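You operate a simulated robot arm through the tools that you are given. There is no shell and no other tool.

The job below is to be done with a simulated robot arm. You get a single attempt, and the scene is never put back.

## Task
Put things in order on the sanding table top. At the end: the blue jack lubricator stands where the spacer stood; the green paint pad stands where the blue jack lubricator stood; the bench brush stands on top of the rough front; the blue oil pad stands where the bench brush stood; the spacer from the sanding table top stands where the blue oil pad stood; whatever was shut is shut again. Leave all else as you found it, and nothing knocked over.

The check looks at the end state, three seconds after you hand in, the way a careful person would. Anything else that was tipped, shoved, dropped, spilled or broken makes it a failure.

## Robot
A 7-joint arm with a two-finger parallel gripper, fixed in place. Base frame: the origin is on the floor under the middle of its stand, x ahead of it, y to its left, z up; the work surface is at about z = 86. Readings come in cm, rad, newtons and seconds.
With the tool pointing down near the work surface it reaches from about 24 to 68 cm from the base axis. Its first joint turns from -1.152 to 1.152 rad. Payload 2.4 kg.
Tool frame: the origin (TCP) lies between the finger pads and is the grasp point; the fingertips stand 3 cm ahead of it; z points along the fingers, y is the line along which they close. The gripper opens to 9.4 cm. The fingers are 2.8 cm wide and 1 cm thick; the gripper's body (5 by 9.6 cm) begins 5.5 cm behind the TCP.
Orientation is told as [roll, pitch, yaw] about the base's x, y, z axes, in that order, counted from this pose: with the fingers straight down and closing along the base's y, the tool's x points along the base's -x, its y along +y and its z along -z.

## Interface
- The arm moves only by the tool jog_arm. Its argument "plan" is a list that holds one entry, the list of rows, each a list of 7 numbers: the shift along the base's x, y, z in cm, then the turn, a rotation vector about the base's x, y, z in rad, then the gripper command, from -1 (shut) to 1 (fully open), values between in proportion. In form: [[[tx, ty, tz, wx, wy, wz, gripper], ...]]. A call has 1 to 20 rows; each row shifts and turns the commanded pose from where the row before left it. Rows are played at 5 a second. More than 5 cm and 0.15 rad between two rows, or a gripper value outside its range, and nothing of the call is played. Where a pose cannot be reached the arm comes as near as it can. A force on the tool above 40 N (or 10 N above the force at the start of the call, whichever is more), or a blocked arm, ends the call early, and 0.2 s more pass. Each finger travels about 15.3 cm/s and halts on what it meets, pressing with about 32 N; the grip force reading is that of the motor and also rises with nothing between the fingers. The clock runs only during rows and for 0.2 s after the last one: add rows that do not move to give the fingers time. It gives the time, the measured TCP pose, the force on the tool (base axes), the opening and the grip force at its end, in the units of the frame above (readings bear some noise), with the torque about the TCP (base axes, N m) and any sound that the robot's microphone picked up.
- Cameras (640 x 400 px; columns grow to the right, rows downward): "scene" is fixed at [3.56, 45.86, 144.63]; the picture's right is [-0.74, -0.67, 0.00], its down [-0.33, 0.37, -0.87] and it looks along [0.58, -0.64, -0.50] (base axes); focal length 369 px, centre (320, 200). "wrist" rides on the gripper at [7.6, 1.4, -10.3] in the tool frame; the picture's right is [-0.18, 0.98, 0.00], its down [-0.75, -0.14, -0.64] and it looks along [-0.63, -0.12, 0.77] (tool axes); focal length 243 px, centre (320, 200). There is no depth. A picture from a camera that has moved, and an enlarged one, comes with that camera's place and axes in the base frame and with its lens. The place of the scene camera against the robot may be out by one fixed shift of up to 1.8 cm in any direction.
- snapshot(camera): a new picture of that camera. No time passes.
- zoom(camera, box): a new picture of the part [left, top, right, bottom] of that camera's present view, enlarged. No time passes.
- finish_job(): hands the job in; it is judged then, once.

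Nothing tells you positions but the pictures and the camera data. Unless the task says otherwise, let go and move clear before handing in.

The tools are called after "Emit:" as a command line: name --argument value ..., lists and objects as JSON in quotes. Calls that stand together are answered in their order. jog_arm: Moves the arm, as the interface text tells. Its arguments: {"type":"object","properties":{"plan":{"type":"array"}},"required":["plan"]} The other tools are called the same way: snapshot (camera) takes a picture; zoom (camera, box) takes an enlarged picture of a part of a camera's view; finish_job () hands the job in.

At the start:

```text
clock: 0.0
ee_pos: [32.95, -15.27, 112.28]
tool_rot: [-0.002, 0.001, 0.0]
wrist_force: [0.0, -0.1, 0.1]
wrist_torque: [0.02, 0.04, -0.03]
width: 9.38
finger_force: 0.0
```

scene: 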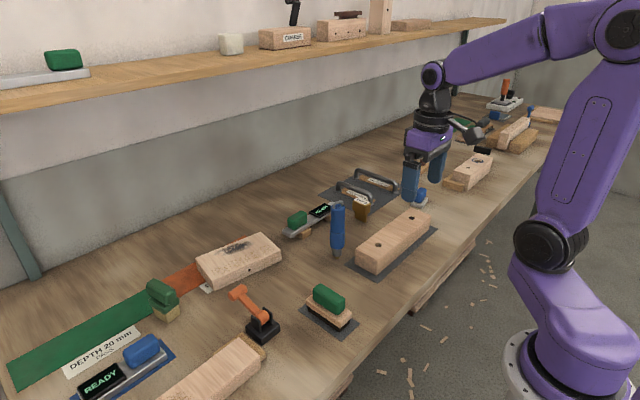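
wrist: 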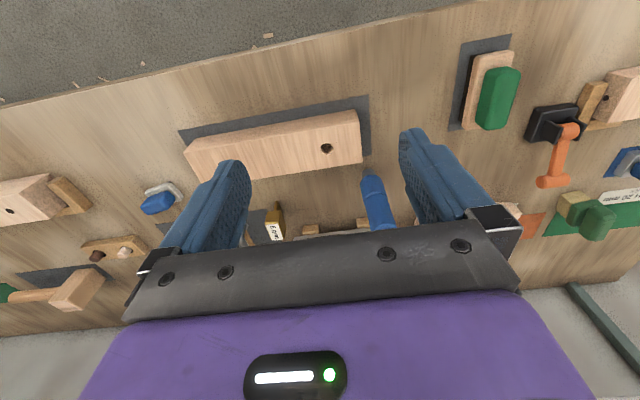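

I see a bench with several tools, blocks and pads; I need to identify each named item before moving. I'll zoom into several parts of the scene first.

Emit:
zoom --camera "scene" --box '[0, 220, 290, 400]'

Emit:
zoom --camera "scene" --box '[260, 150, 450, 270]'

Emit:
zoom --camera "scene" --box '[400, 70, 580, 200]'

Emit:
zoom --camera "scene" --box '[200, 270, 400, 400]'

Emit:
zoom --camera "scene" --box '[0, 0, 460, 110]'

Emit:
zoom --camera "wrist" --box '[0, 120, 320, 320]'

Emit:
zoom --camera "wrist" --box '[400, 20, 640, 260]'

```text
2.21 times, centred on (145, 310) of scene
camera zoom: at [3.56, 45.86, 144.63], right [-0.74, -0.67, 0.0], down [-0.33, 0.37, -0.87], along [0.58, -0.64, -0.5], focal length 814 px, centre (706, -43)
```

zoom: 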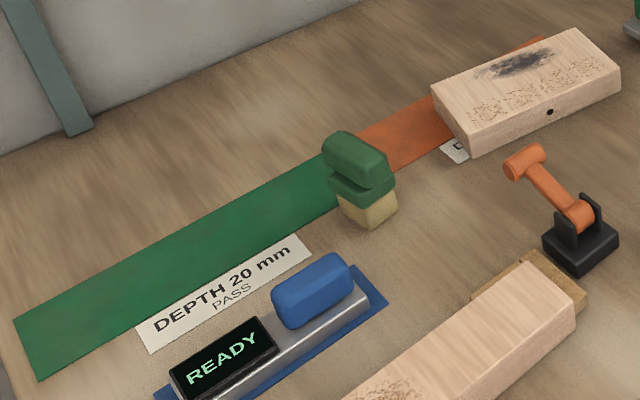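

```text
3.33 times, centred on (355, 210) of scene
camera zoom: at [3.56, 45.86, 144.63], right [-0.74, -0.67, 0.0], down [-0.33, 0.37, -0.87], along [0.58, -0.64, -0.5], focal length 1230 px, centre (203, 167)
```

zoom: 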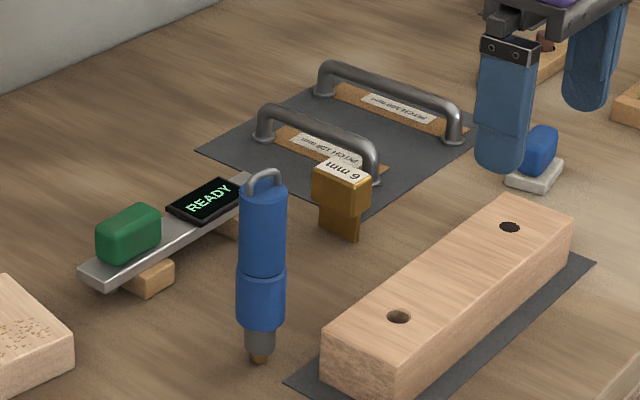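

```text
3.08 times, centred on (490, 135) of scene
camera zoom: at [3.56, 45.86, 144.63], right [-0.74, -0.67, 0.0], down [-0.33, 0.37, -0.87], along [0.58, -0.64, -0.5], focal length 1135 px, centre (-203, 400)
```

zoom: 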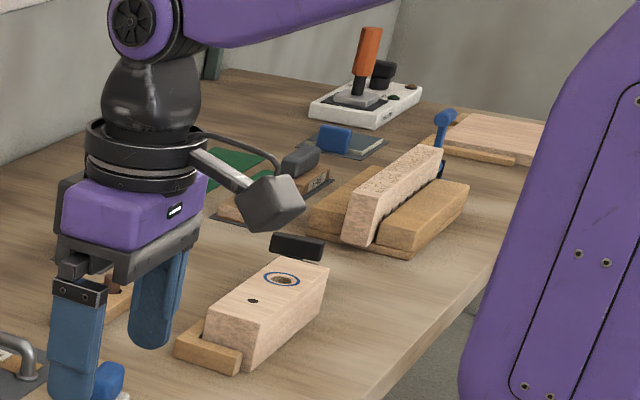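

```text
3.08 times, centred on (300, 335) of scene
camera zoom: at [3.56, 45.86, 144.63], right [-0.74, -0.67, 0.0], down [-0.33, 0.37, -0.87], along [0.58, -0.64, -0.5], focal length 1135 px, centre (382, -215)
```

zoom: 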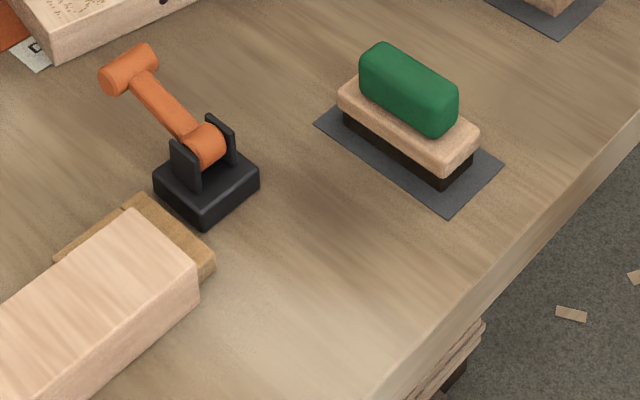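

```text
1.39 times, centred on (230, 55) of scene
camera zoom: at [3.56, 45.86, 144.63], right [-0.74, -0.67, 0.0], down [-0.33, 0.37, -0.87], along [0.58, -0.64, -0.5], focal length 513 px, centre (445, 402)
```

zoom: 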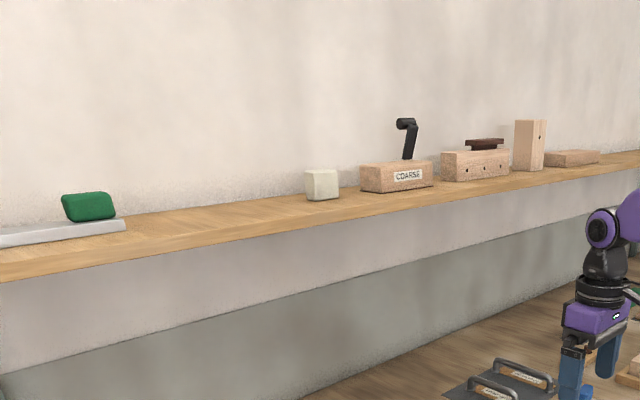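

```text
2.00 times, centred on (160, 220) of wrist
camera zoom: at [25.22, -13.85, 122.51], right [0.18, 0.98, 0.0], down [0.75, -0.14, 0.64], along [0.63, -0.12, -0.77], focal length 485 px, centre (640, 160)
```

zoom: 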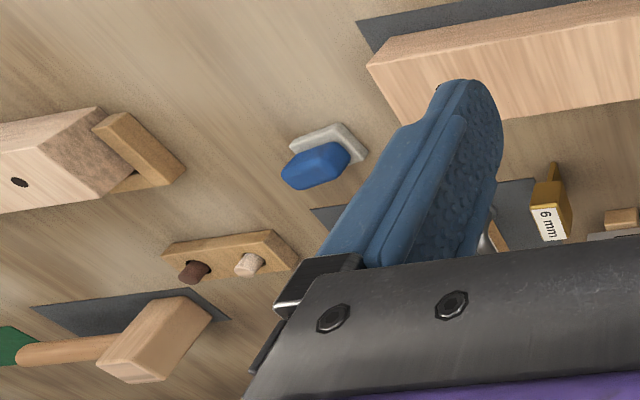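

```text
1.67 times, centred on (520, 140) of wrist
camera zoom: at [25.22, -13.85, 122.51], right [0.18, 0.98, 0.0], down [0.75, -0.14, 0.64], along [0.63, -0.12, -0.77], focal length 404 px, centre (-13, 300)
```

zoom: 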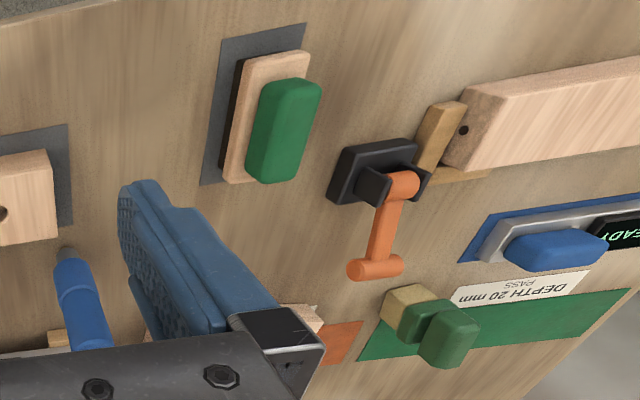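

The lubricator (blue bottle, about 49,-11), the brass 6 mm spacer (about 55,-28), the bench brush (about 38,5), the green paint pad (about 63,27) and the blue oil pad (about 47,-48) are visible. Which block is the "rough front" is still unclear, so I'll move the wrist camera over the left side at a safe height to look.

Emit:
jog_arm --plan '[[[0, 0, 3, 0, 0, 0, 1], [0, 4, 2, 0, 0, 0, 1], [0, 4, 1, 0, 0, 0, 1], [0, 4, 0, 0, 0, 0, 1], [0, 4, 0, 0, 0, 0, 1], [0, 4, 0, 0, 0, 0, 1], [0, 4, 0, 0, 0, 0, 1], [0, 4, 0, 0, 0, 0, 1], [0, 4, 0, 0, 0, 0, 1], [0, 0, 0, 0, 0, 0, 1], [0, 0, 0, 0, 0, 0, 1]]]'

Emit:
snapshot --camera "wrist"

Emit:
snapshot --camera "scene"

```text
clock: 2.4
ee_pos: [32.82, 16.68, 118.35]
tool_rot: [0.002, 0.0, 0.0]
wrist_force: [-0.6, -0.2, 0.8]
wrist_torque: [0.0, -0.01, -0.02]
width: 9.39
finger_force: 0.0
```

```text
taken
camera wrist: at [25.26, 18.08, 128.62], right [0.18, 0.98, 0.0], down [0.75, -0.14, 0.64], along [0.63, -0.12, -0.77], focal length 243 px, centre (320, 200)
```

wrist: 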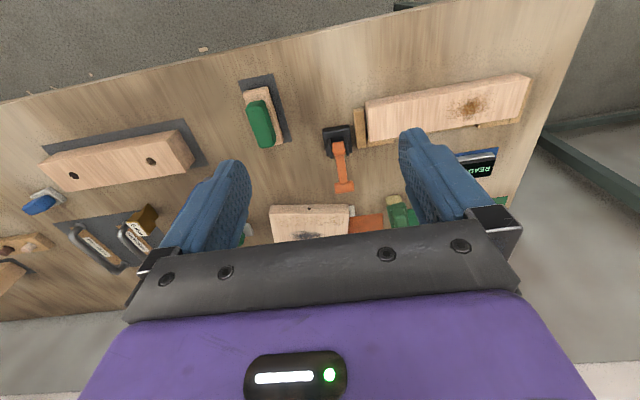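

```text
taken
```

scene: 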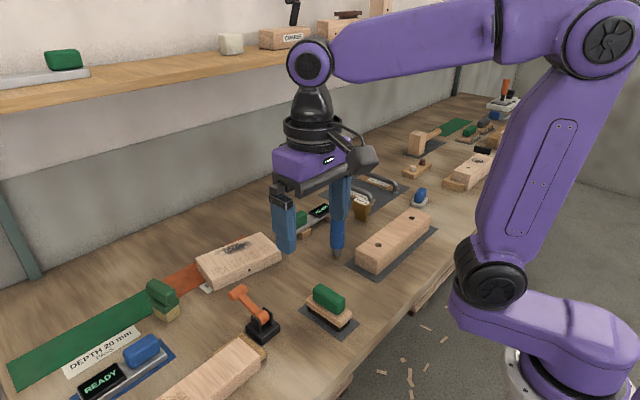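

The long block at far left carries a brown spot on top; the block at (63,8) has a dark scorched and rough patch. I'll zoom in for details.

Emit:
zoom --camera "wrist" --box '[320, 50, 560, 200]'

Emit:
zoom --camera "wrist" --box '[230, 150, 430, 275]'

Emit:
zoom --camera "scene" --box '[380, 70, 580, 210]'

Emit:
zoom --camera "wrist" --box '[0, 100, 240, 300]'

Emit:
zoom --camera "scene" --box '[180, 220, 300, 300]'

```text
2.67 times, centred on (440, 125) of wrist
camera zoom: at [25.26, 18.08, 128.62], right [0.18, 0.98, 0.0], down [0.75, -0.14, 0.64], along [0.63, -0.12, -0.77], focal length 647 px, centre (0, 400)
```

zoom: 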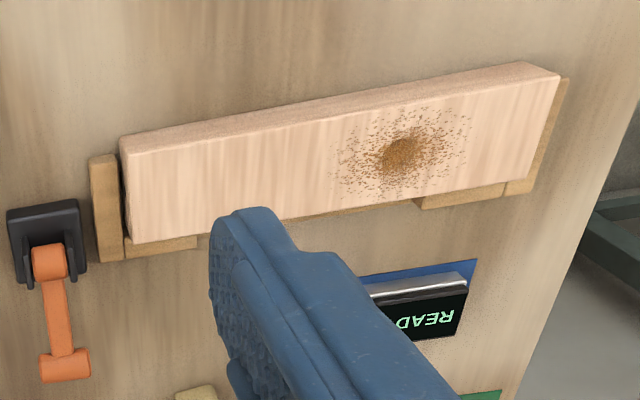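

```text
3.20 times, centred on (330, 212) of wrist
camera zoom: at [25.26, 18.08, 128.62], right [0.18, 0.98, 0.0], down [0.75, -0.14, 0.64], along [0.63, -0.12, -0.77], focal length 776 px, centre (288, 160)
```

zoom: 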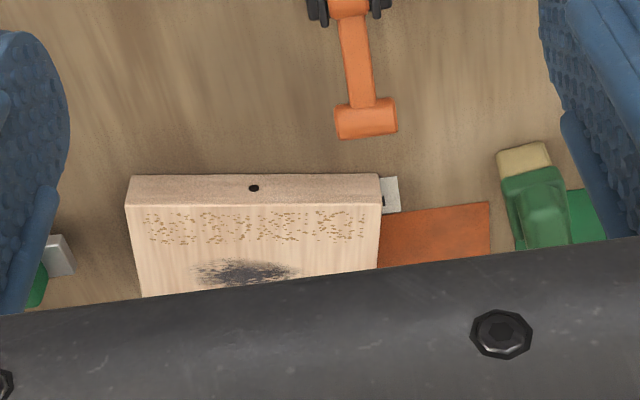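

```text
2.86 times, centred on (480, 140) of scene
camera zoom: at [3.56, 45.87, 144.63], right [-0.74, -0.67, 0.0], down [-0.33, 0.37, -0.87], along [0.58, -0.64, -0.5], focal length 1054 px, centre (-137, 371)
```

zoom: 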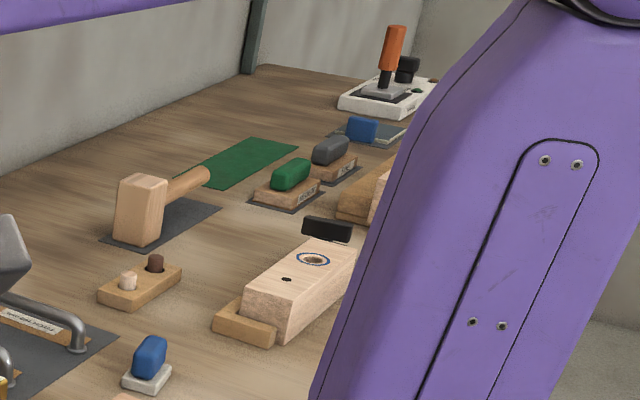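

```text
2.00 times, centred on (120, 200) of wrist
camera zoom: at [25.26, 18.08, 128.62], right [0.18, 0.98, 0.0], down [0.75, -0.14, 0.64], along [0.63, -0.12, -0.77], focal length 485 px, centre (720, 200)
```

zoom: 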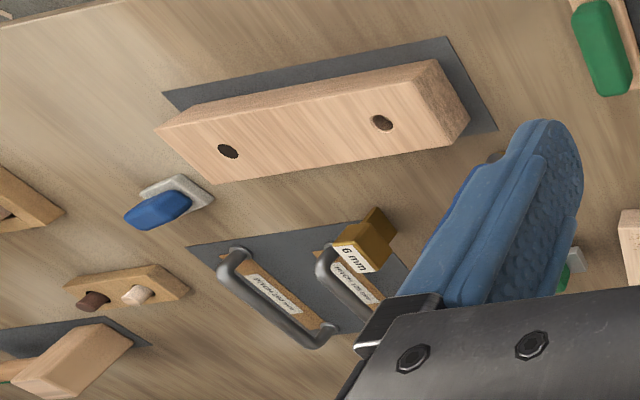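

```text
5.00 times, centred on (240, 260) of scene
camera zoom: at [3.56, 45.87, 144.63], right [-0.74, -0.67, 0.0], down [-0.33, 0.37, -0.87], along [0.58, -0.64, -0.5], focal length 1845 px, centre (720, -100)
```

zoom: 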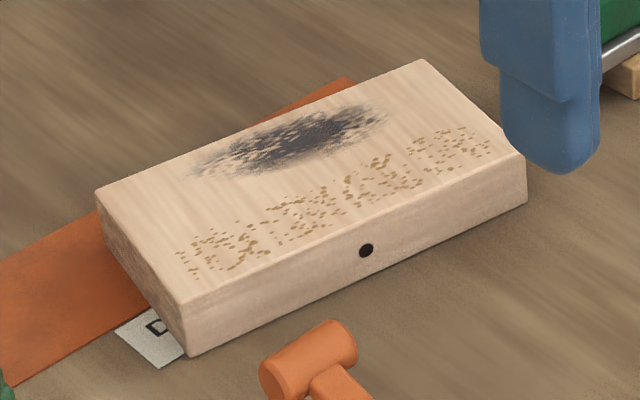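

Blocks A (63,8) with burrs and soot, B (42,30) with a brown spot and C (40,-21) smooth with two holes are the reachable candidates for the "rough front". I'll move the camera forward for a clearer view of A and its labels.

Emit:
jog_arm --plan '[[[4, -1.5, 0, 0, 0, 0, 1], [4, -1.5, 0, 0, 0, 0, 1], [4, -1.5, 0, 0, 0, 0, 1], [4, -1.5, 0, 0, 0, 0, 1], [0, 0, 0, 0, 0, 0, 1], [0, 0, 0, 0, 0, 0, 1]]]'

Emit:
snapshot --camera "wrist"

Emit:
zoom --camera "wrist" --box '[160, 0, 480, 200]'

Emit:
zoom --camera "scene" --box '[320, 150, 480, 260]'

```text
clock: 3.8
ee_pos: [48.89, 10.76, 118.32]
tool_rot: [0.001, 0.0, -0.001]
wrist_force: [-0.3, -0.5, -0.2]
wrist_torque: [0.02, 0.04, 0.03]
width: 9.4
finger_force: 0.1
```

```text
taken
camera wrist: at [41.31, 12.17, 128.69], right [0.18, 0.98, 0.0], down [0.75, -0.14, 0.64], along [0.63, -0.12, -0.77], focal length 243 px, centre (320, 200)
```

wrist: 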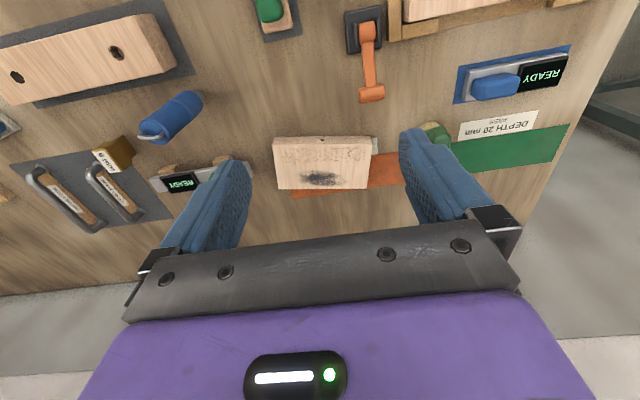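

```text
2.00 times, centred on (320, 100) of wrist
camera zoom: at [41.31, 12.17, 128.69], right [0.18, 0.98, 0.0], down [0.75, -0.14, 0.64], along [0.63, -0.12, -0.77], focal length 485 px, centre (320, 400)
```

zoom: 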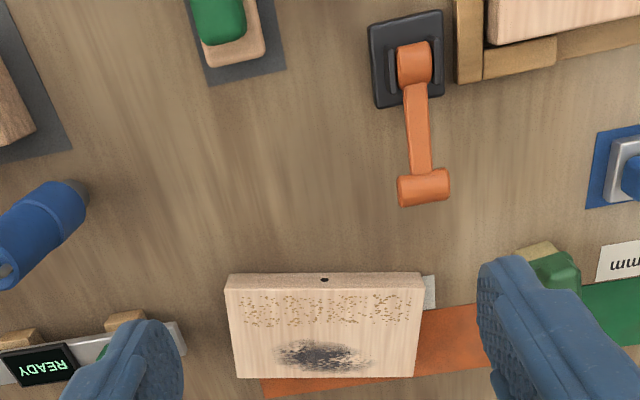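

```text
3.64 times, centred on (400, 205) of scene
camera zoom: at [3.56, 45.86, 144.63], right [-0.74, -0.67, 0.0], down [-0.33, 0.37, -0.87], along [0.58, -0.64, -0.5], focal length 1342 px, centre (29, 182)
```

zoom: 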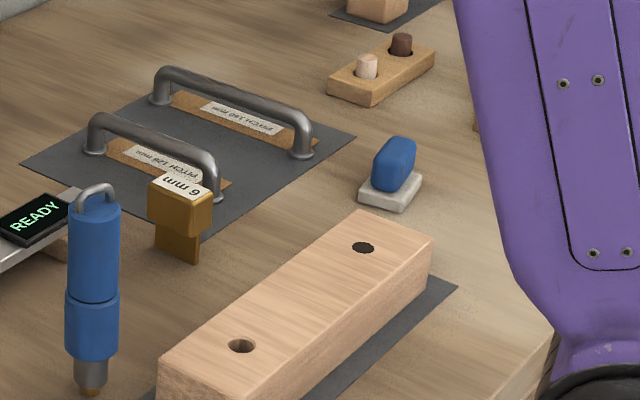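

Block A carries rough burrs and a dark patch, block B a brown spot in a clamp jig. I'll get a closer look at B, from lower down.

Emit:
jog_arm --plan '[[[-3.5, 3.5, 0, 0, 0, 0, 1], [-3.5, 3.5, 0, 0, 0, 0, 1], [-3.5, 3.5, 0, 0, 0, 0, 1], [-3.5, 3.5, 0, 0, 0, 0, 1], [0, 2, -3, 0, 0, 0, 1], [0, 0, -4, 0, 0, 0, 1], [0, 0, -4, 0, 0, 0, 1], [0, 0, 0, 0, 0, 0, 1], [0, 0, 0, 0, 0, 0, 1]]]'

Emit:
snapshot --camera "wrist"

Emit:
zoom --camera "wrist" --box '[240, 0, 560, 200]'

Emit:
snapshot --camera "scene"

```text
clock: 5.8
ee_pos: [34.86, 26.6, 107.39]
tool_rot: [0.0, 0.001, 0.001]
wrist_force: [-0.4, -0.1, 0.7]
wrist_torque: [-0.02, -0.02, 0.0]
width: 9.39
finger_force: 0.1
```

```text
taken
camera wrist: at [27.28, 28.12, 117.54], right [0.18, 0.98, 0.0], down [0.75, -0.14, 0.64], along [0.63, -0.12, -0.77], focal length 243 px, centre (320, 200)
```

wrist: 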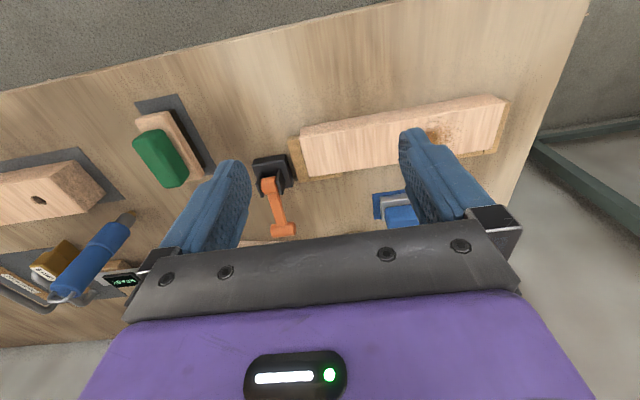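

```text
2.00 times, centred on (400, 100) of wrist
camera zoom: at [27.28, 28.12, 117.54], right [0.18, 0.98, 0.0], down [0.75, -0.14, 0.64], along [0.63, -0.12, -0.77], focal length 485 px, centre (160, 400)
```

zoom: 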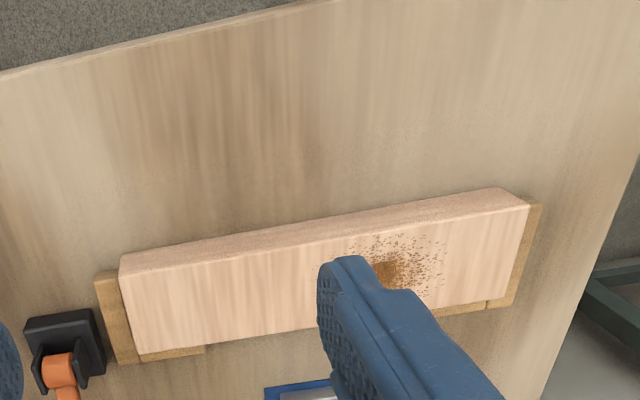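

```text
taken
```

scene: 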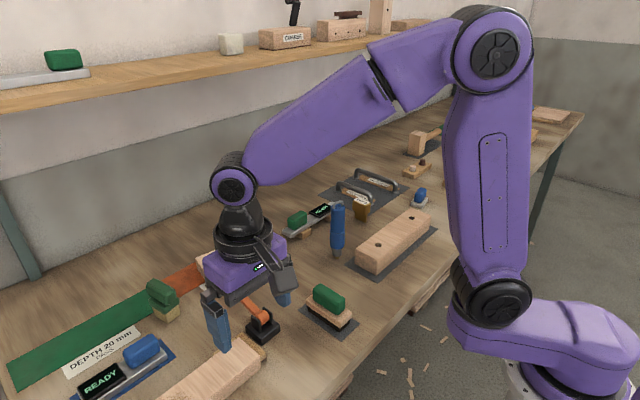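

Block B carries a heap of dust in a clamp jig, while A has the rough, torn-grain band, so A looks like the rough front. I'll continue surveying: next move above the brush for a close view.

Emit:
jog_arm --plan '[[[0.5, -4.3, 0, 0, 0, 0, 1], [0.5, -4.3, 0, 0, 0, 0, 1], [0.5, -4.3, 0, 0, 0, 0, 1], [0.5, -4.3, 0, 0, 0, 0, 1], [0.5, -4.3, 0, 0, 0, 0, 1], [0, 0, 0, 0, 0, 0, 1], [0, 0, 0, 0, 0, 0, 1]]]'

Emit:
snapshot --camera "wrist"

Emit:
zoom --camera "wrist" --box '[220, 40, 420, 165]'

Emit:
zoom --camera "wrist" --box '[0, 80, 250, 280]'

```text
clock: 7.4
ee_pos: [37.19, 5.32, 107.35]
tool_rot: [0.001, -0.001, 0.001]
wrist_force: [-0.4, 0.1, 0.1]
wrist_torque: [-0.01, 0.03, 0.0]
width: 9.42
finger_force: 0.1
```

```text
taken
camera wrist: at [29.55, 6.72, 117.6], right [0.18, 0.98, 0.0], down [0.75, -0.14, 0.64], along [0.63, -0.12, -0.77], focal length 243 px, centre (320, 200)
```

wrist: 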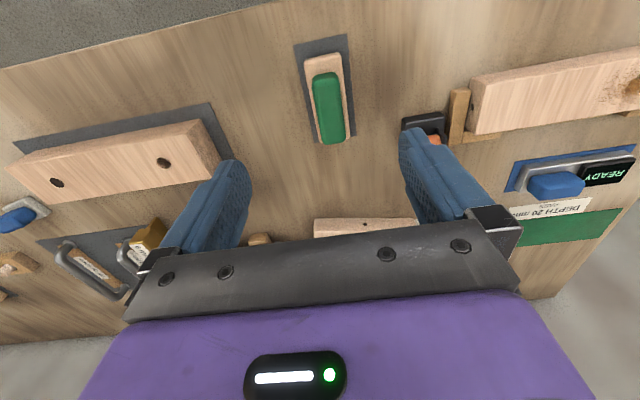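

```text
3.20 times, centred on (320, 102) of wrist
camera zoom: at [29.55, 6.72, 117.6], right [0.18, 0.98, 0.0], down [0.75, -0.14, 0.64], along [0.63, -0.12, -0.77], focal length 776 px, centre (320, 512)
```

zoom: 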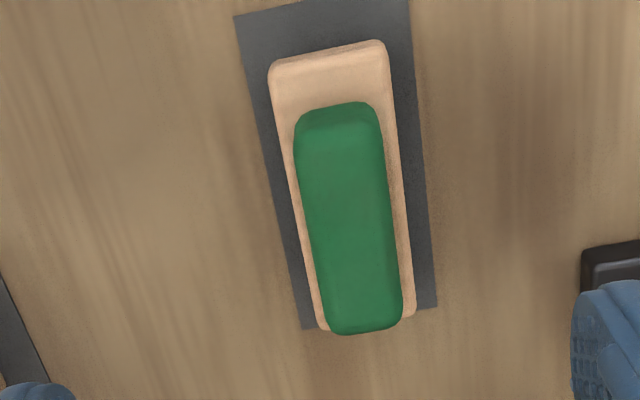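

```text
2.00 times, centred on (125, 180) of wrist
camera zoom: at [29.55, 6.72, 117.6], right [0.18, 0.98, 0.0], down [0.75, -0.14, 0.64], along [0.63, -0.12, -0.77], focal length 485 px, centre (710, 240)
```

zoom: 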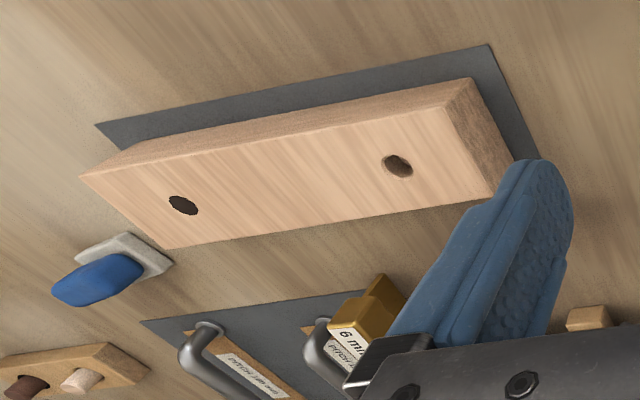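

The brush sits aligned with base x at about (39, 6); its green handle is roughly 2.8 cm wide and 7 cm long. I'll zoom on it for heights, and on the lubricator, spacer and pads.

Emit:
zoom --camera "scene" --box '[290, 275, 370, 345]'

Emit:
zoom --camera "scene" --box '[310, 185, 390, 265]'

Emit:
zoom --camera "scene" --box '[390, 170, 450, 220]'

Emit:
zoom --camera "scene" --box '[130, 265, 200, 330]'

```text
5.71 times, centred on (330, 310) of scene
camera zoom: at [3.56, 45.86, 144.63], right [-0.74, -0.67, 0.0], down [-0.33, 0.37, -0.87], along [0.58, -0.64, -0.5], focal length 2108 px, centre (263, -429)
```

zoom: 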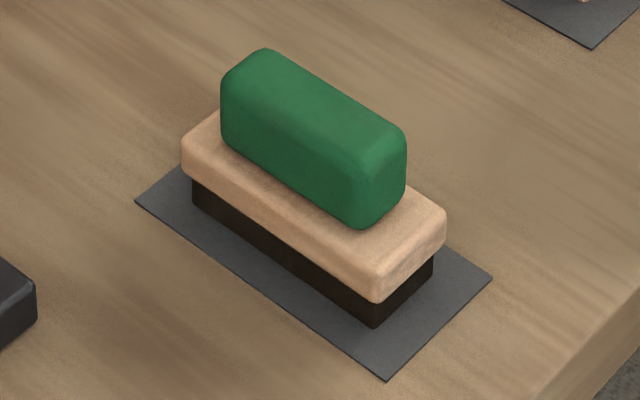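

```text
5.00 times, centred on (350, 225) of scene
camera zoom: at [3.56, 45.86, 144.63], right [-0.74, -0.67, 0.0], down [-0.33, 0.37, -0.87], along [0.58, -0.64, -0.5], focal length 1845 px, centre (170, 75)
```

zoom: 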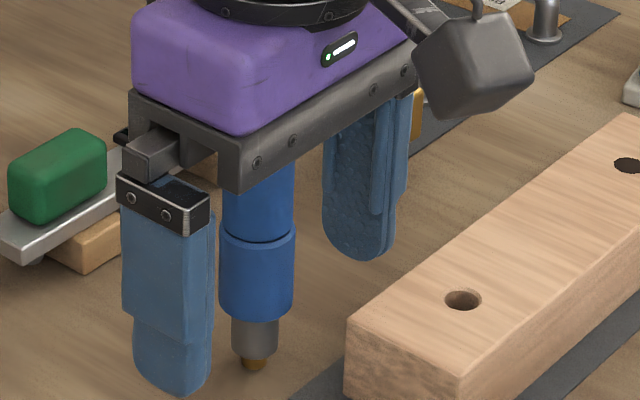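

```text
8.00 times, centred on (420, 195) of scene
camera zoom: at [3.56, 45.86, 144.63], right [-0.74, -0.67, 0.0], down [-0.33, 0.37, -0.87], along [0.58, -0.64, -0.5], focal length 2952 px, centre (-480, 240)
```

zoom: 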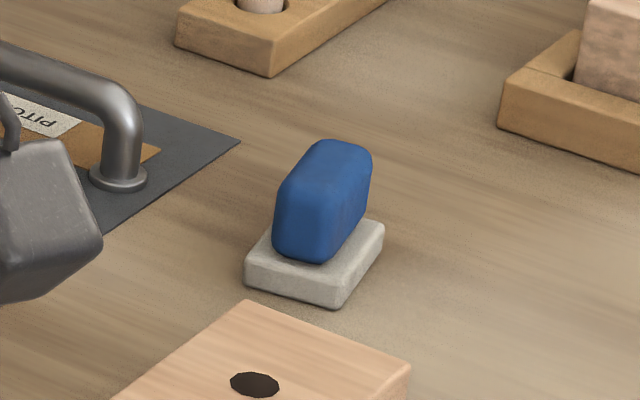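

```text
6.15 times, centred on (165, 298) of scene
camera zoom: at [3.56, 45.86, 144.63], right [-0.74, -0.67, 0.0], down [-0.33, 0.37, -0.87], along [0.58, -0.64, -0.5], focal length 2270 px, centre (1274, -400)
```

zoom: 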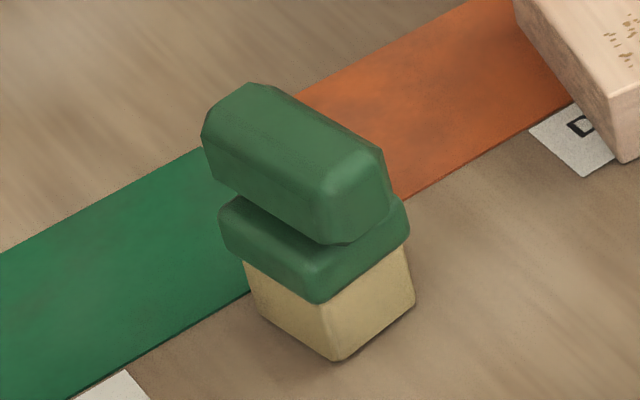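

The brush: bristles about 1.2 cm, wood about 1.5 cm, green handle about 3 cm tall (top near z≈92). I'll descend to just above the handle with open fingers and check alignment.

Emit:
jog_arm --plan '[[[1.3, 0.78, -3, 0, 0, 0, 1], [0, 0, -3, 0, 0, 0, 1], [0, 0, -3, 0, 0, 0, 1], [0, 0, -1.5, 0, 0, 0, 1], [0, 0, 0, 0, 0, 0, 1], [0, 0, 0, 0, 0, 0, 1]]]'

Emit:
snapshot --camera "wrist"

Emit:
zoom --camera "scene" --box '[250, 220, 410, 350]'

```text
clock: 8.8
ee_pos: [38.58, 6.02, 96.8]
tool_rot: [0.0, -0.001, 0.0]
wrist_force: [-0.2, -0.2, -0.1]
wrist_torque: [0.04, -0.02, -0.01]
width: 9.41
finger_force: 0.0
```

```text
taken
camera wrist: at [31.0, 7.49, 106.93], right [0.18, 0.98, 0.0], down [0.75, -0.14, 0.64], along [0.63, -0.12, -0.77], focal length 243 px, centre (320, 200)
```

wrist: 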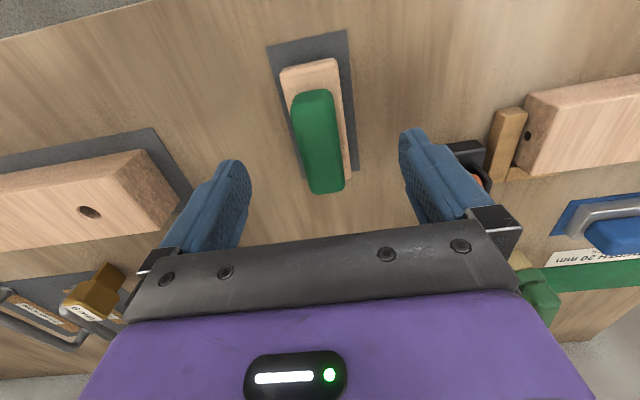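

```text
3.08 times, centred on (330, 285) of scene
camera zoom: at [3.56, 45.86, 144.63], right [-0.74, -0.67, 0.0], down [-0.33, 0.37, -0.87], along [0.58, -0.64, -0.5], focal length 1135 px, centre (289, -62)
```

zoom: 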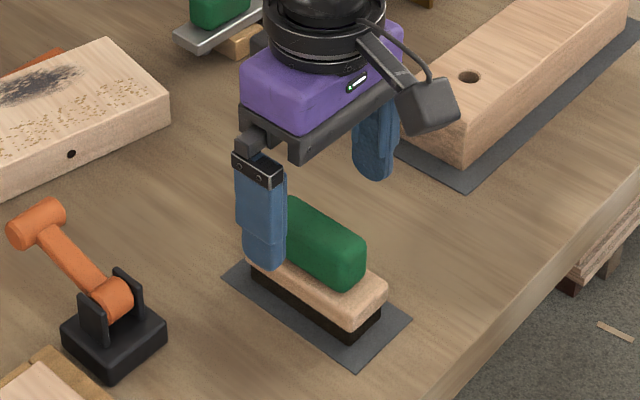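

The handle is centred between the fingers. I'll lower to the grip height and close.

Emit:
jog_arm --plan '[[[0, 0, -2.3, 0, 0, 0, 1], [0, 0, -2.2, 0, 0, 0, 1], [0, 0, 0, 0, 0, 0, 1], [0, 0, 0, 0, 0, 0, -1], [0, 0, 0, 0, 0, 0, -1], [0, 0, 0, 0, 0, 0, -1], [0, 0, 0, 0, 0, 0, -1]]]'

Emit:
snapshot --camera "wrist"

Emit:
zoom --camera "scene" --box '[250, 220, 410, 350]'

```text
clock: 10.4
ee_pos: [38.67, 6.03, 92.23]
tool_rot: [0.001, 0.0, 0.0]
wrist_force: [0.4, -0.6, -0.4]
wrist_torque: [-0.01, -0.03, -0.02]
width: 3.92
finger_force: 32.0
```

```text
taken
camera wrist: at [30.98, 7.52, 102.54], right [0.18, 0.98, 0.0], down [0.75, -0.14, 0.64], along [0.63, -0.12, -0.77], focal length 243 px, centre (320, 200)
```

wrist: 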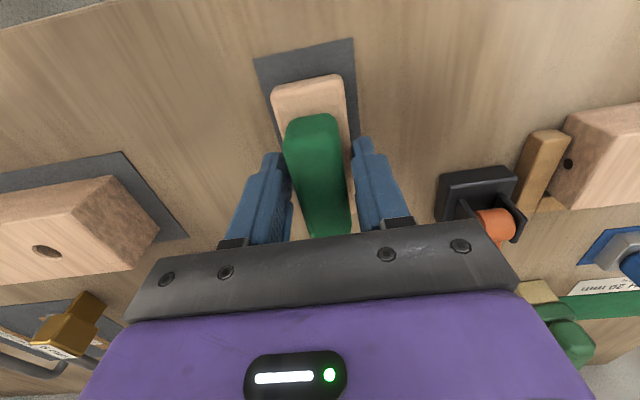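

```text
3.08 times, centred on (330, 285) of scene
camera zoom: at [3.56, 45.86, 144.63], right [-0.74, -0.67, 0.0], down [-0.33, 0.37, -0.87], along [0.58, -0.64, -0.5], focal length 1135 px, centre (289, -62)
```

zoom: 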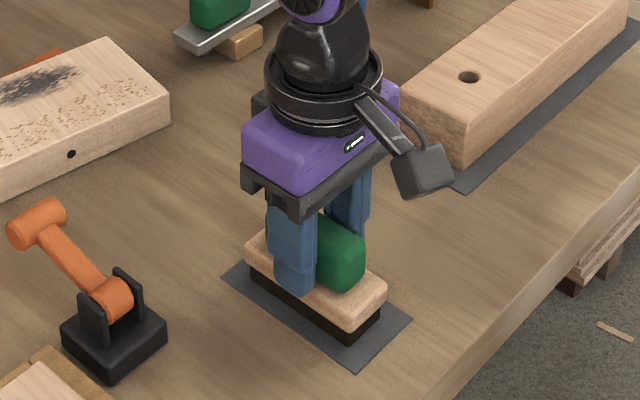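

The fingers met the wooden back (3.9 cm) rather than the handle, gripping only with the tips. I'll open, lower about 1 cm for a fuller grip on the wood, and close again.

Emit:
jog_arm --plan '[[[0, 0, 0, 0, 0, 0, 0.4], [0, 0, 0, 0, 0, 0, 0.4], [0, 0, -0.6, 0, 0, 0, 0.4], [0, 0, -0.5, 0, 0, 0, 0.4], [0, 0, 0, 0, 0, 0, 0.4], [0, 0, 0, 0, 0, 0, -1], [0, 0, 0, 0, 0, 0, -1], [0, 0, 0, 0, 0, 0, -1]]]'

Emit:
snapshot --camera "wrist"

Emit:
zoom --camera "scene" --box '[250, 220, 410, 350]'

```text
clock: 12.2
ee_pos: [38.57, 6.14, 91.19]
tool_rot: [-0.001, 0.001, 0.0]
wrist_force: [-0.2, -0.6, -0.1]
wrist_torque: [0.02, 0.0, 0.01]
width: 3.93
finger_force: 32.2
```

```text
taken
camera wrist: at [31.0, 7.57, 101.4], right [0.18, 0.98, 0.0], down [0.75, -0.14, 0.64], along [0.63, -0.12, -0.77], focal length 243 px, centre (320, 200)
```

wrist: 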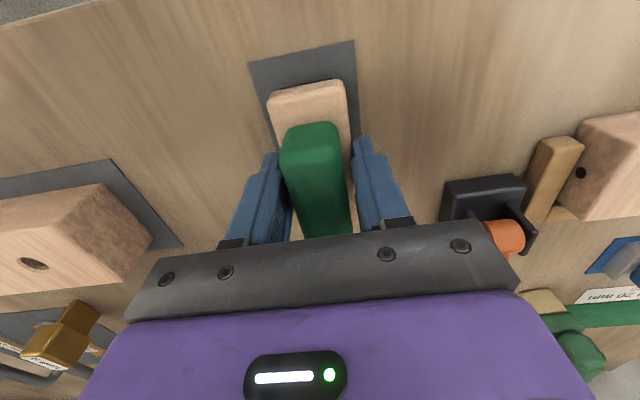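

```text
3.08 times, centred on (330, 285) of scene
camera zoom: at [3.56, 45.86, 144.63], right [-0.74, -0.67, 0.0], down [-0.33, 0.37, -0.87], along [0.58, -0.64, -0.5], focal length 1135 px, centre (289, -62)
```

zoom: 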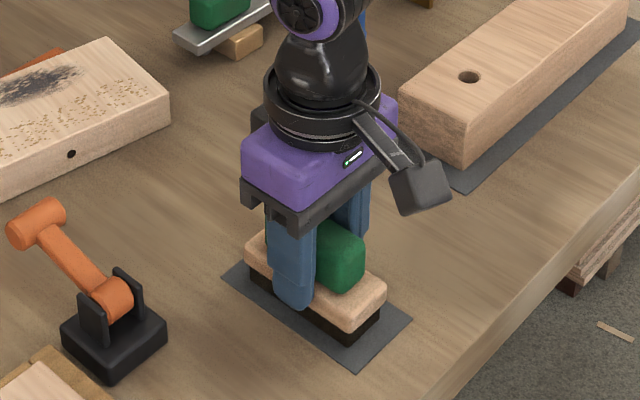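

Good grip on the wooden back. Now lift the brush straight up.

Emit:
jog_arm --plan '[[[0, 0, 1, 0, 0, 0, -1], [0, 0, 2, 0, 0, 0, -1], [0, 0, 3, 0, 0, 0, -1], [0, 0, 4, 0, 0, 0, -1], [0, 0, 4, 0, 0, 0, -1], [0, 0, 0, 0, 0, 0, -1], [0, 0, 0, 0, 0, 0, -1]]]'

Emit:
snapshot --camera "wrist"

Emit:
snapshot --camera "scene"

```text
clock: 13.8
ee_pos: [38.59, 5.94, 105.16]
tool_rot: [0.0, 0.0, 0.002]
wrist_force: [-0.6, -0.7, -1.5]
wrist_torque: [0.0, 0.02, -0.02]
width: 3.91
finger_force: 31.9
```

```text
taken
camera wrist: at [31.12, 7.38, 115.33], right [0.18, 0.98, 0.0], down [0.75, -0.14, 0.64], along [0.63, -0.12, -0.77], focal length 243 px, centre (320, 200)
```

wrist: 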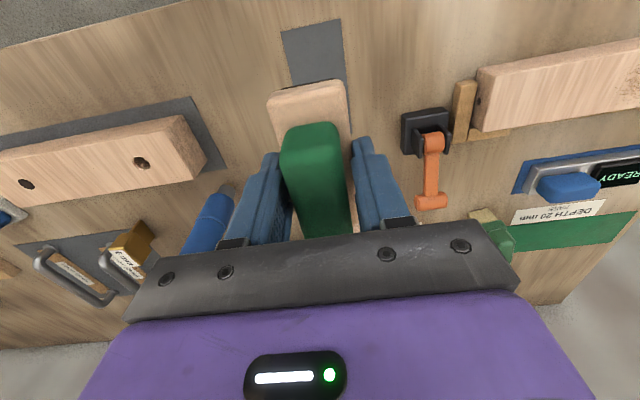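

```text
taken
```

scene: 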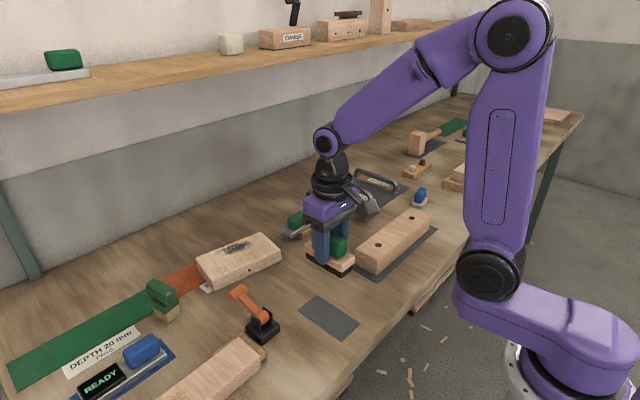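

The brush is held. Before placing it, I'll take a quick closer look at blocks A and B from a higher vantage to be sure which one is the rough front.

Emit:
jog_arm --plan '[[[-1, 2, 4, 0, 0, 0, -1], [-1, 4, 4, 0, 0, 0, -1], [-1, 4, 4, 0, 0, 0, -1], [-1, 2, 2, 0, 0, 0, -1], [0, 0, 0, 0, 0, 0, -1], [0, 0, 0, 0, 0, 0, -1]]]'

Emit:
snapshot --camera "wrist"

Emit:
zoom --camera "wrist" --box '[440, 60, 560, 135]'

Emit:
zoom --camera "wrist" --box '[250, 170, 370, 245]'

Emit:
zoom --camera "scene" --box '[400, 70, 580, 200]'

```text
refused: row 2 steps farther than a row can; nothing moved
```

```text
taken
camera wrist: at [31.12, 7.38, 115.33], right [0.18, 0.98, 0.0], down [0.75, -0.14, 0.64], along [0.63, -0.12, -0.77], focal length 243 px, centre (320, 200)
```

wrist: 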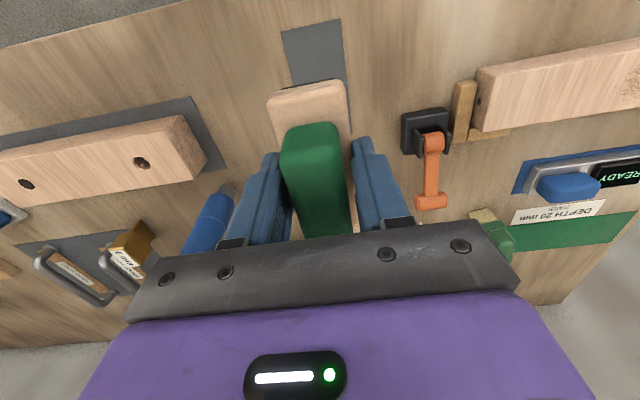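

```text
5.33 times, centred on (500, 98) of wrist
camera zoom: at [31.12, 7.38, 115.33], right [0.18, 0.98, 0.0], down [0.75, -0.14, 0.64], along [0.63, -0.12, -0.77], focal length 1294 px, centre (-640, 747)
```

zoom: 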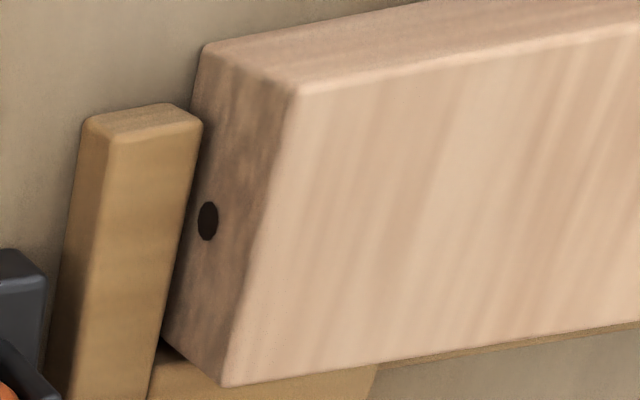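

```text
5.33 times, centred on (310, 208) of wrist
camera zoom: at [31.12, 7.38, 115.33], right [0.18, 0.98, 0.0], down [0.75, -0.14, 0.64], along [0.63, -0.12, -0.77], focal length 1294 px, centre (373, 160)
```

zoom: 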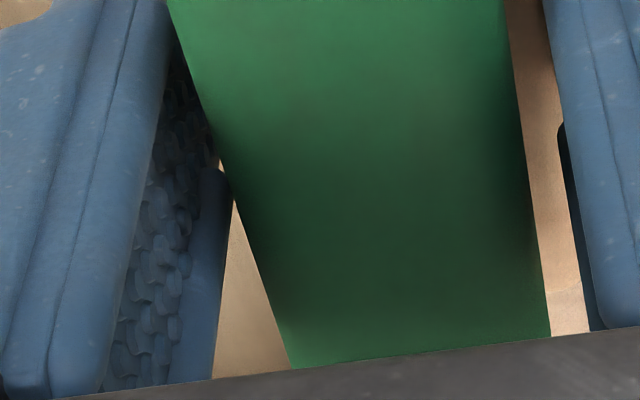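

```text
3.08 times, centred on (490, 135) of scene
camera zoom: at [3.56, 45.86, 144.63], right [-0.74, -0.67, 0.0], down [-0.33, 0.37, -0.87], along [0.58, -0.64, -0.5], focal length 1135 px, centre (-203, 400)
```

zoom: 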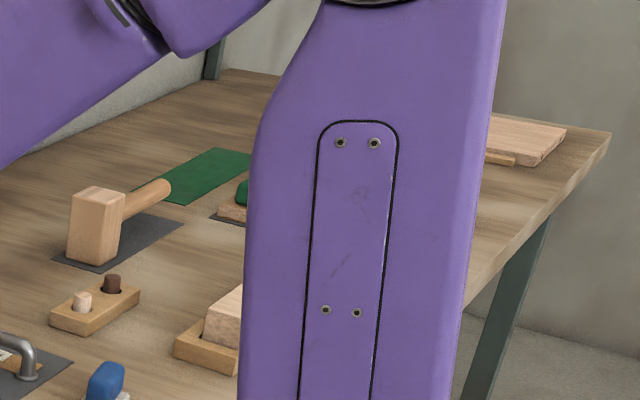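

The row was too large (combined shift above 5 cm), so nothing moved. I'll repeat with smaller steps.

Emit:
jog_arm --plan '[[[-1, 2, 3, 0, 0, 0, -1], [-1, 3, 3, 0, 0, 0, -1], [-1, 3, 3, 0, 0, 0, -1], [-1, 3, 3, 0, 0, 0, -1], [0, 0, 0, 0, 0, 0, -1], [0, 0, 0, 0, 0, 0, -1]]]'

Emit:
snapshot --camera "wrist"

Emit:
zoom --camera "wrist" --box '[440, 60, 560, 135]'

Emit:
zoom --camera "scene" --box '[195, 225, 285, 295]'

```text
clock: 15.2
ee_pos: [34.6, 17.2, 116.98]
tool_rot: [0.0, 0.001, -0.001]
wrist_force: [0.0, -0.5, -1.1]
wrist_torque: [-0.02, 0.05, -0.01]
width: 3.93
finger_force: 32.6
```

```text
taken
camera wrist: at [27.11, 18.59, 127.29], right [0.18, 0.98, 0.0], down [0.75, -0.14, 0.64], along [0.63, -0.12, -0.77], focal length 243 px, centre (320, 200)
```

wrist: 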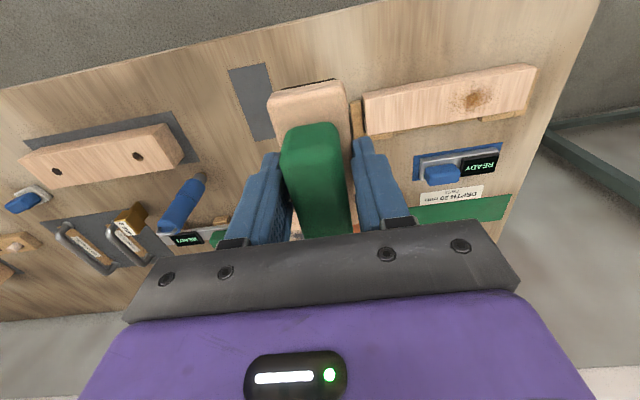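

```text
5.33 times, centred on (500, 98) of wrist
camera zoom: at [27.11, 18.59, 127.29], right [0.18, 0.98, 0.0], down [0.75, -0.14, 0.64], along [0.63, -0.12, -0.77], focal length 1294 px, centre (-640, 747)
```

zoom: 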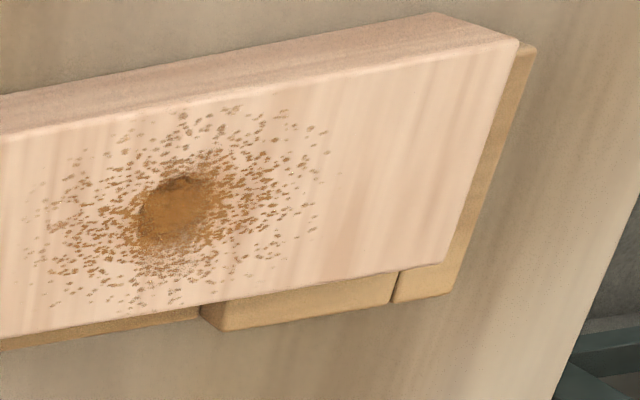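

```text
5.71 times, centred on (240, 260) of scene
camera zoom: at [3.56, 45.87, 144.63], right [-0.74, -0.67, 0.0], down [-0.33, 0.37, -0.87], along [0.58, -0.64, -0.5], focal length 2108 px, centre (777, -143)
```

zoom: 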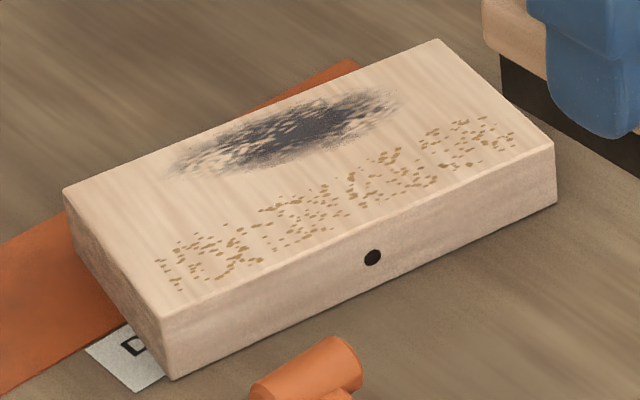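

B holds a drilled hole with sawdust, so A with the torn-grain band is the rough front. Now I carry the brush to A's centre (about 65, 8), turning it so that its long side lies along A's long side.

Emit:
jog_arm --plan '[[[3.04, -0.9, -0.5, 0, 0, 0.139, -1], [3.04, -0.9, -0.5, 0, 0, 0.139, -1], [3.04, -0.9, -0.5, 0, 0, 0.139, -1], [3.04, -0.9, -0.5, 0, 0, 0.139, -1], [3.04, -0.9, -0.5, 0, 0, 0.139, -1], [3.04, -0.9, -0.5, 0, 0, 0.139, -1], [3.04, -0.9, -0.5, 0, 0, 0.139, -1], [3.04, -0.9, -0.5, 0, 0, 0.139, -1], [3.04, -0.9, -0.5, 0, 0, 0.139, -1], [3.04, -0.9, -0.5, 0, 0, 0.139, -1], [0, 0, 0, 0, 0, 0, -1], [0, 0, 0, 0, 0, 0, -1]]]'

Emit:
snapshot --camera "wrist"

Emit:
snapshot --camera "scene"

```text
clock: 17.8
ee_pos: [65.05, 8.04, 112.13]
tool_rot: [-0.001, 0.002, 1.391]
wrist_force: [-0.1, 0.9, -1.0]
wrist_torque: [-0.02, -0.03, 0.01]
width: 3.92
finger_force: 31.9
```

```text
taken
camera wrist: at [62.3, 0.85, 122.38], right [-0.93, 0.36, 0.0], down [0.28, 0.72, 0.64], along [0.23, 0.6, -0.77], focal length 243 px, centre (320, 200)
```

wrist: 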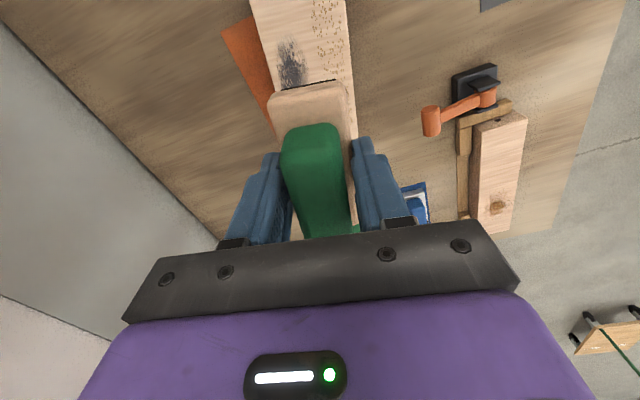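

```text
taken
```

scene: 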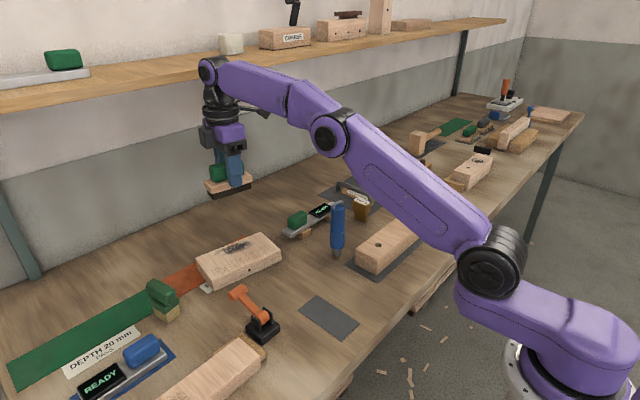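

The brush is over A and aligned with it. I'll lower to about 2 cm above A and check.

Emit:
jog_arm --plan '[[[0, 0, -4, 0, 0, 0, -1], [0, 0, -4, 0, 0, 0, -1], [0, 0, -4, 0, 0, 0, -1], [0, 0, -3, 0, 0, 0, -1], [0, 0, 0, 0, 0, 0, -1], [0, 0, 0, 0, 0, 0, -1]]]'

Emit:
zoom --camera "scene" --box '[180, 190, 300, 300]'

Emit:
snapshot --camera "wrist"

```text
clock: 19.2
ee_pos: [64.94, 8.1, 97.16]
tool_rot: [0.0, 0.001, 1.388]
wrist_force: [-0.3, -0.3, -0.8]
wrist_torque: [-0.01, -0.03, 0.02]
width: 3.93
finger_force: 32.1
```

```text
3.64 times, centred on (240, 245) of scene
camera zoom: at [3.56, 45.86, 144.63], right [-0.74, -0.67, 0.0], down [-0.33, 0.37, -0.87], along [0.58, -0.64, -0.5], focal length 1342 px, centre (611, 36)
```

zoom: 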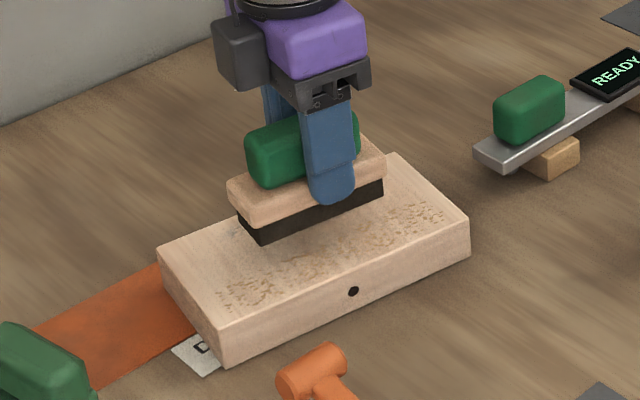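

```text
taken
camera wrist: at [62.18, 0.85, 107.42], right [-0.93, 0.36, 0.0], down [0.27, 0.72, 0.64], along [0.23, 0.6, -0.77], focal length 243 px, centre (320, 200)
```

wrist: 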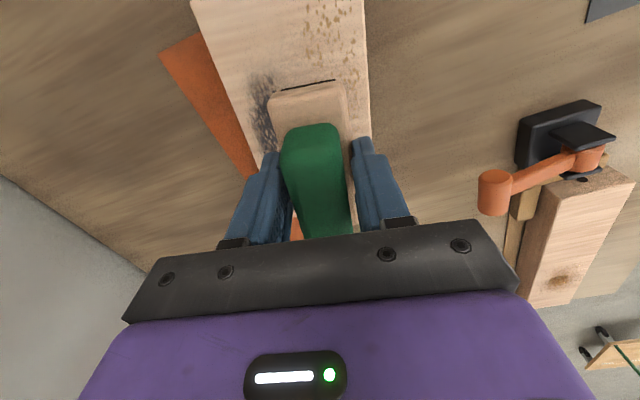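

The brush hovers about 3 cm over A's middle. I'll lower it gently, watching the vertical force.

Emit:
jog_arm --plan '[[[0, 0, -1, 0, 0, 0, -1], [0, 0, -1, 0, 0, 0, -1], [0, 0, -0.5, 0, 0, 0, -1], [0, 0, 0, 0, 0, 0, -1]]]'

Emit:
zoom --camera "scene" --box '[190, 210, 290, 300]'

```text
clock: 20.2
ee_pos: [64.88, 7.95, 94.74]
tool_rot: [0.001, 0.0, 1.388]
wrist_force: [0.8, -0.9, -1.1]
wrist_torque: [-0.03, 0.02, -0.03]
width: 3.93
finger_force: 31.9
```

```text
4.44 times, centred on (240, 255) of scene
camera zoom: at [3.56, 45.86, 144.63], right [-0.74, -0.67, 0.0], down [-0.33, 0.37, -0.87], along [0.58, -0.64, -0.5], focal length 1640 px, centre (676, -44)
```

zoom: 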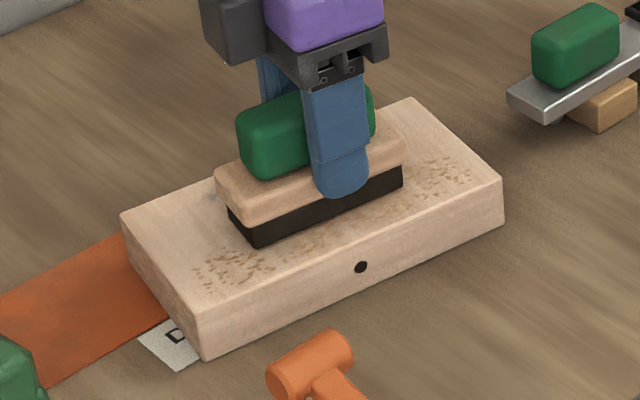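

Emit:
jog_arm --plan '[[[0, 0, -0.3, 0, 0, 0, -1], [0, 0, 0, 0, 0, 0, -1], [0, 0, -0.3, 0, 0, 0, -1], [0, 0, 0, 0, 0, 0, -1]]]'

```text
clock: 21.2
ee_pos: [64.93, 8.05, 94.36]
tool_rot: [-0.006, -0.002, 1.389]
wrist_force: [-12.1, -2.6, 33.3]
wrist_torque: [-0.06, 0.47, 0.02]
width: 3.96
finger_force: 32.4
```

Contact: the brush rests on A (about 94.4). I'll back off slightly to relieve the pressure, then check the force before letting go.

Emit:
jog_arm --plan '[[[0, 0, 0.2, 0, 0, 0, -1], [0, 0, 0, 0, 0, 0, -1]]]'

```text
clock: 21.8
ee_pos: [64.99, 8.07, 94.5]
tool_rot: [-0.004, 0.0, 1.389]
wrist_force: [-4.3, -2.3, 20.6]
wrist_torque: [0.06, 0.03, 0.02]
width: 3.88
finger_force: 32.5
```

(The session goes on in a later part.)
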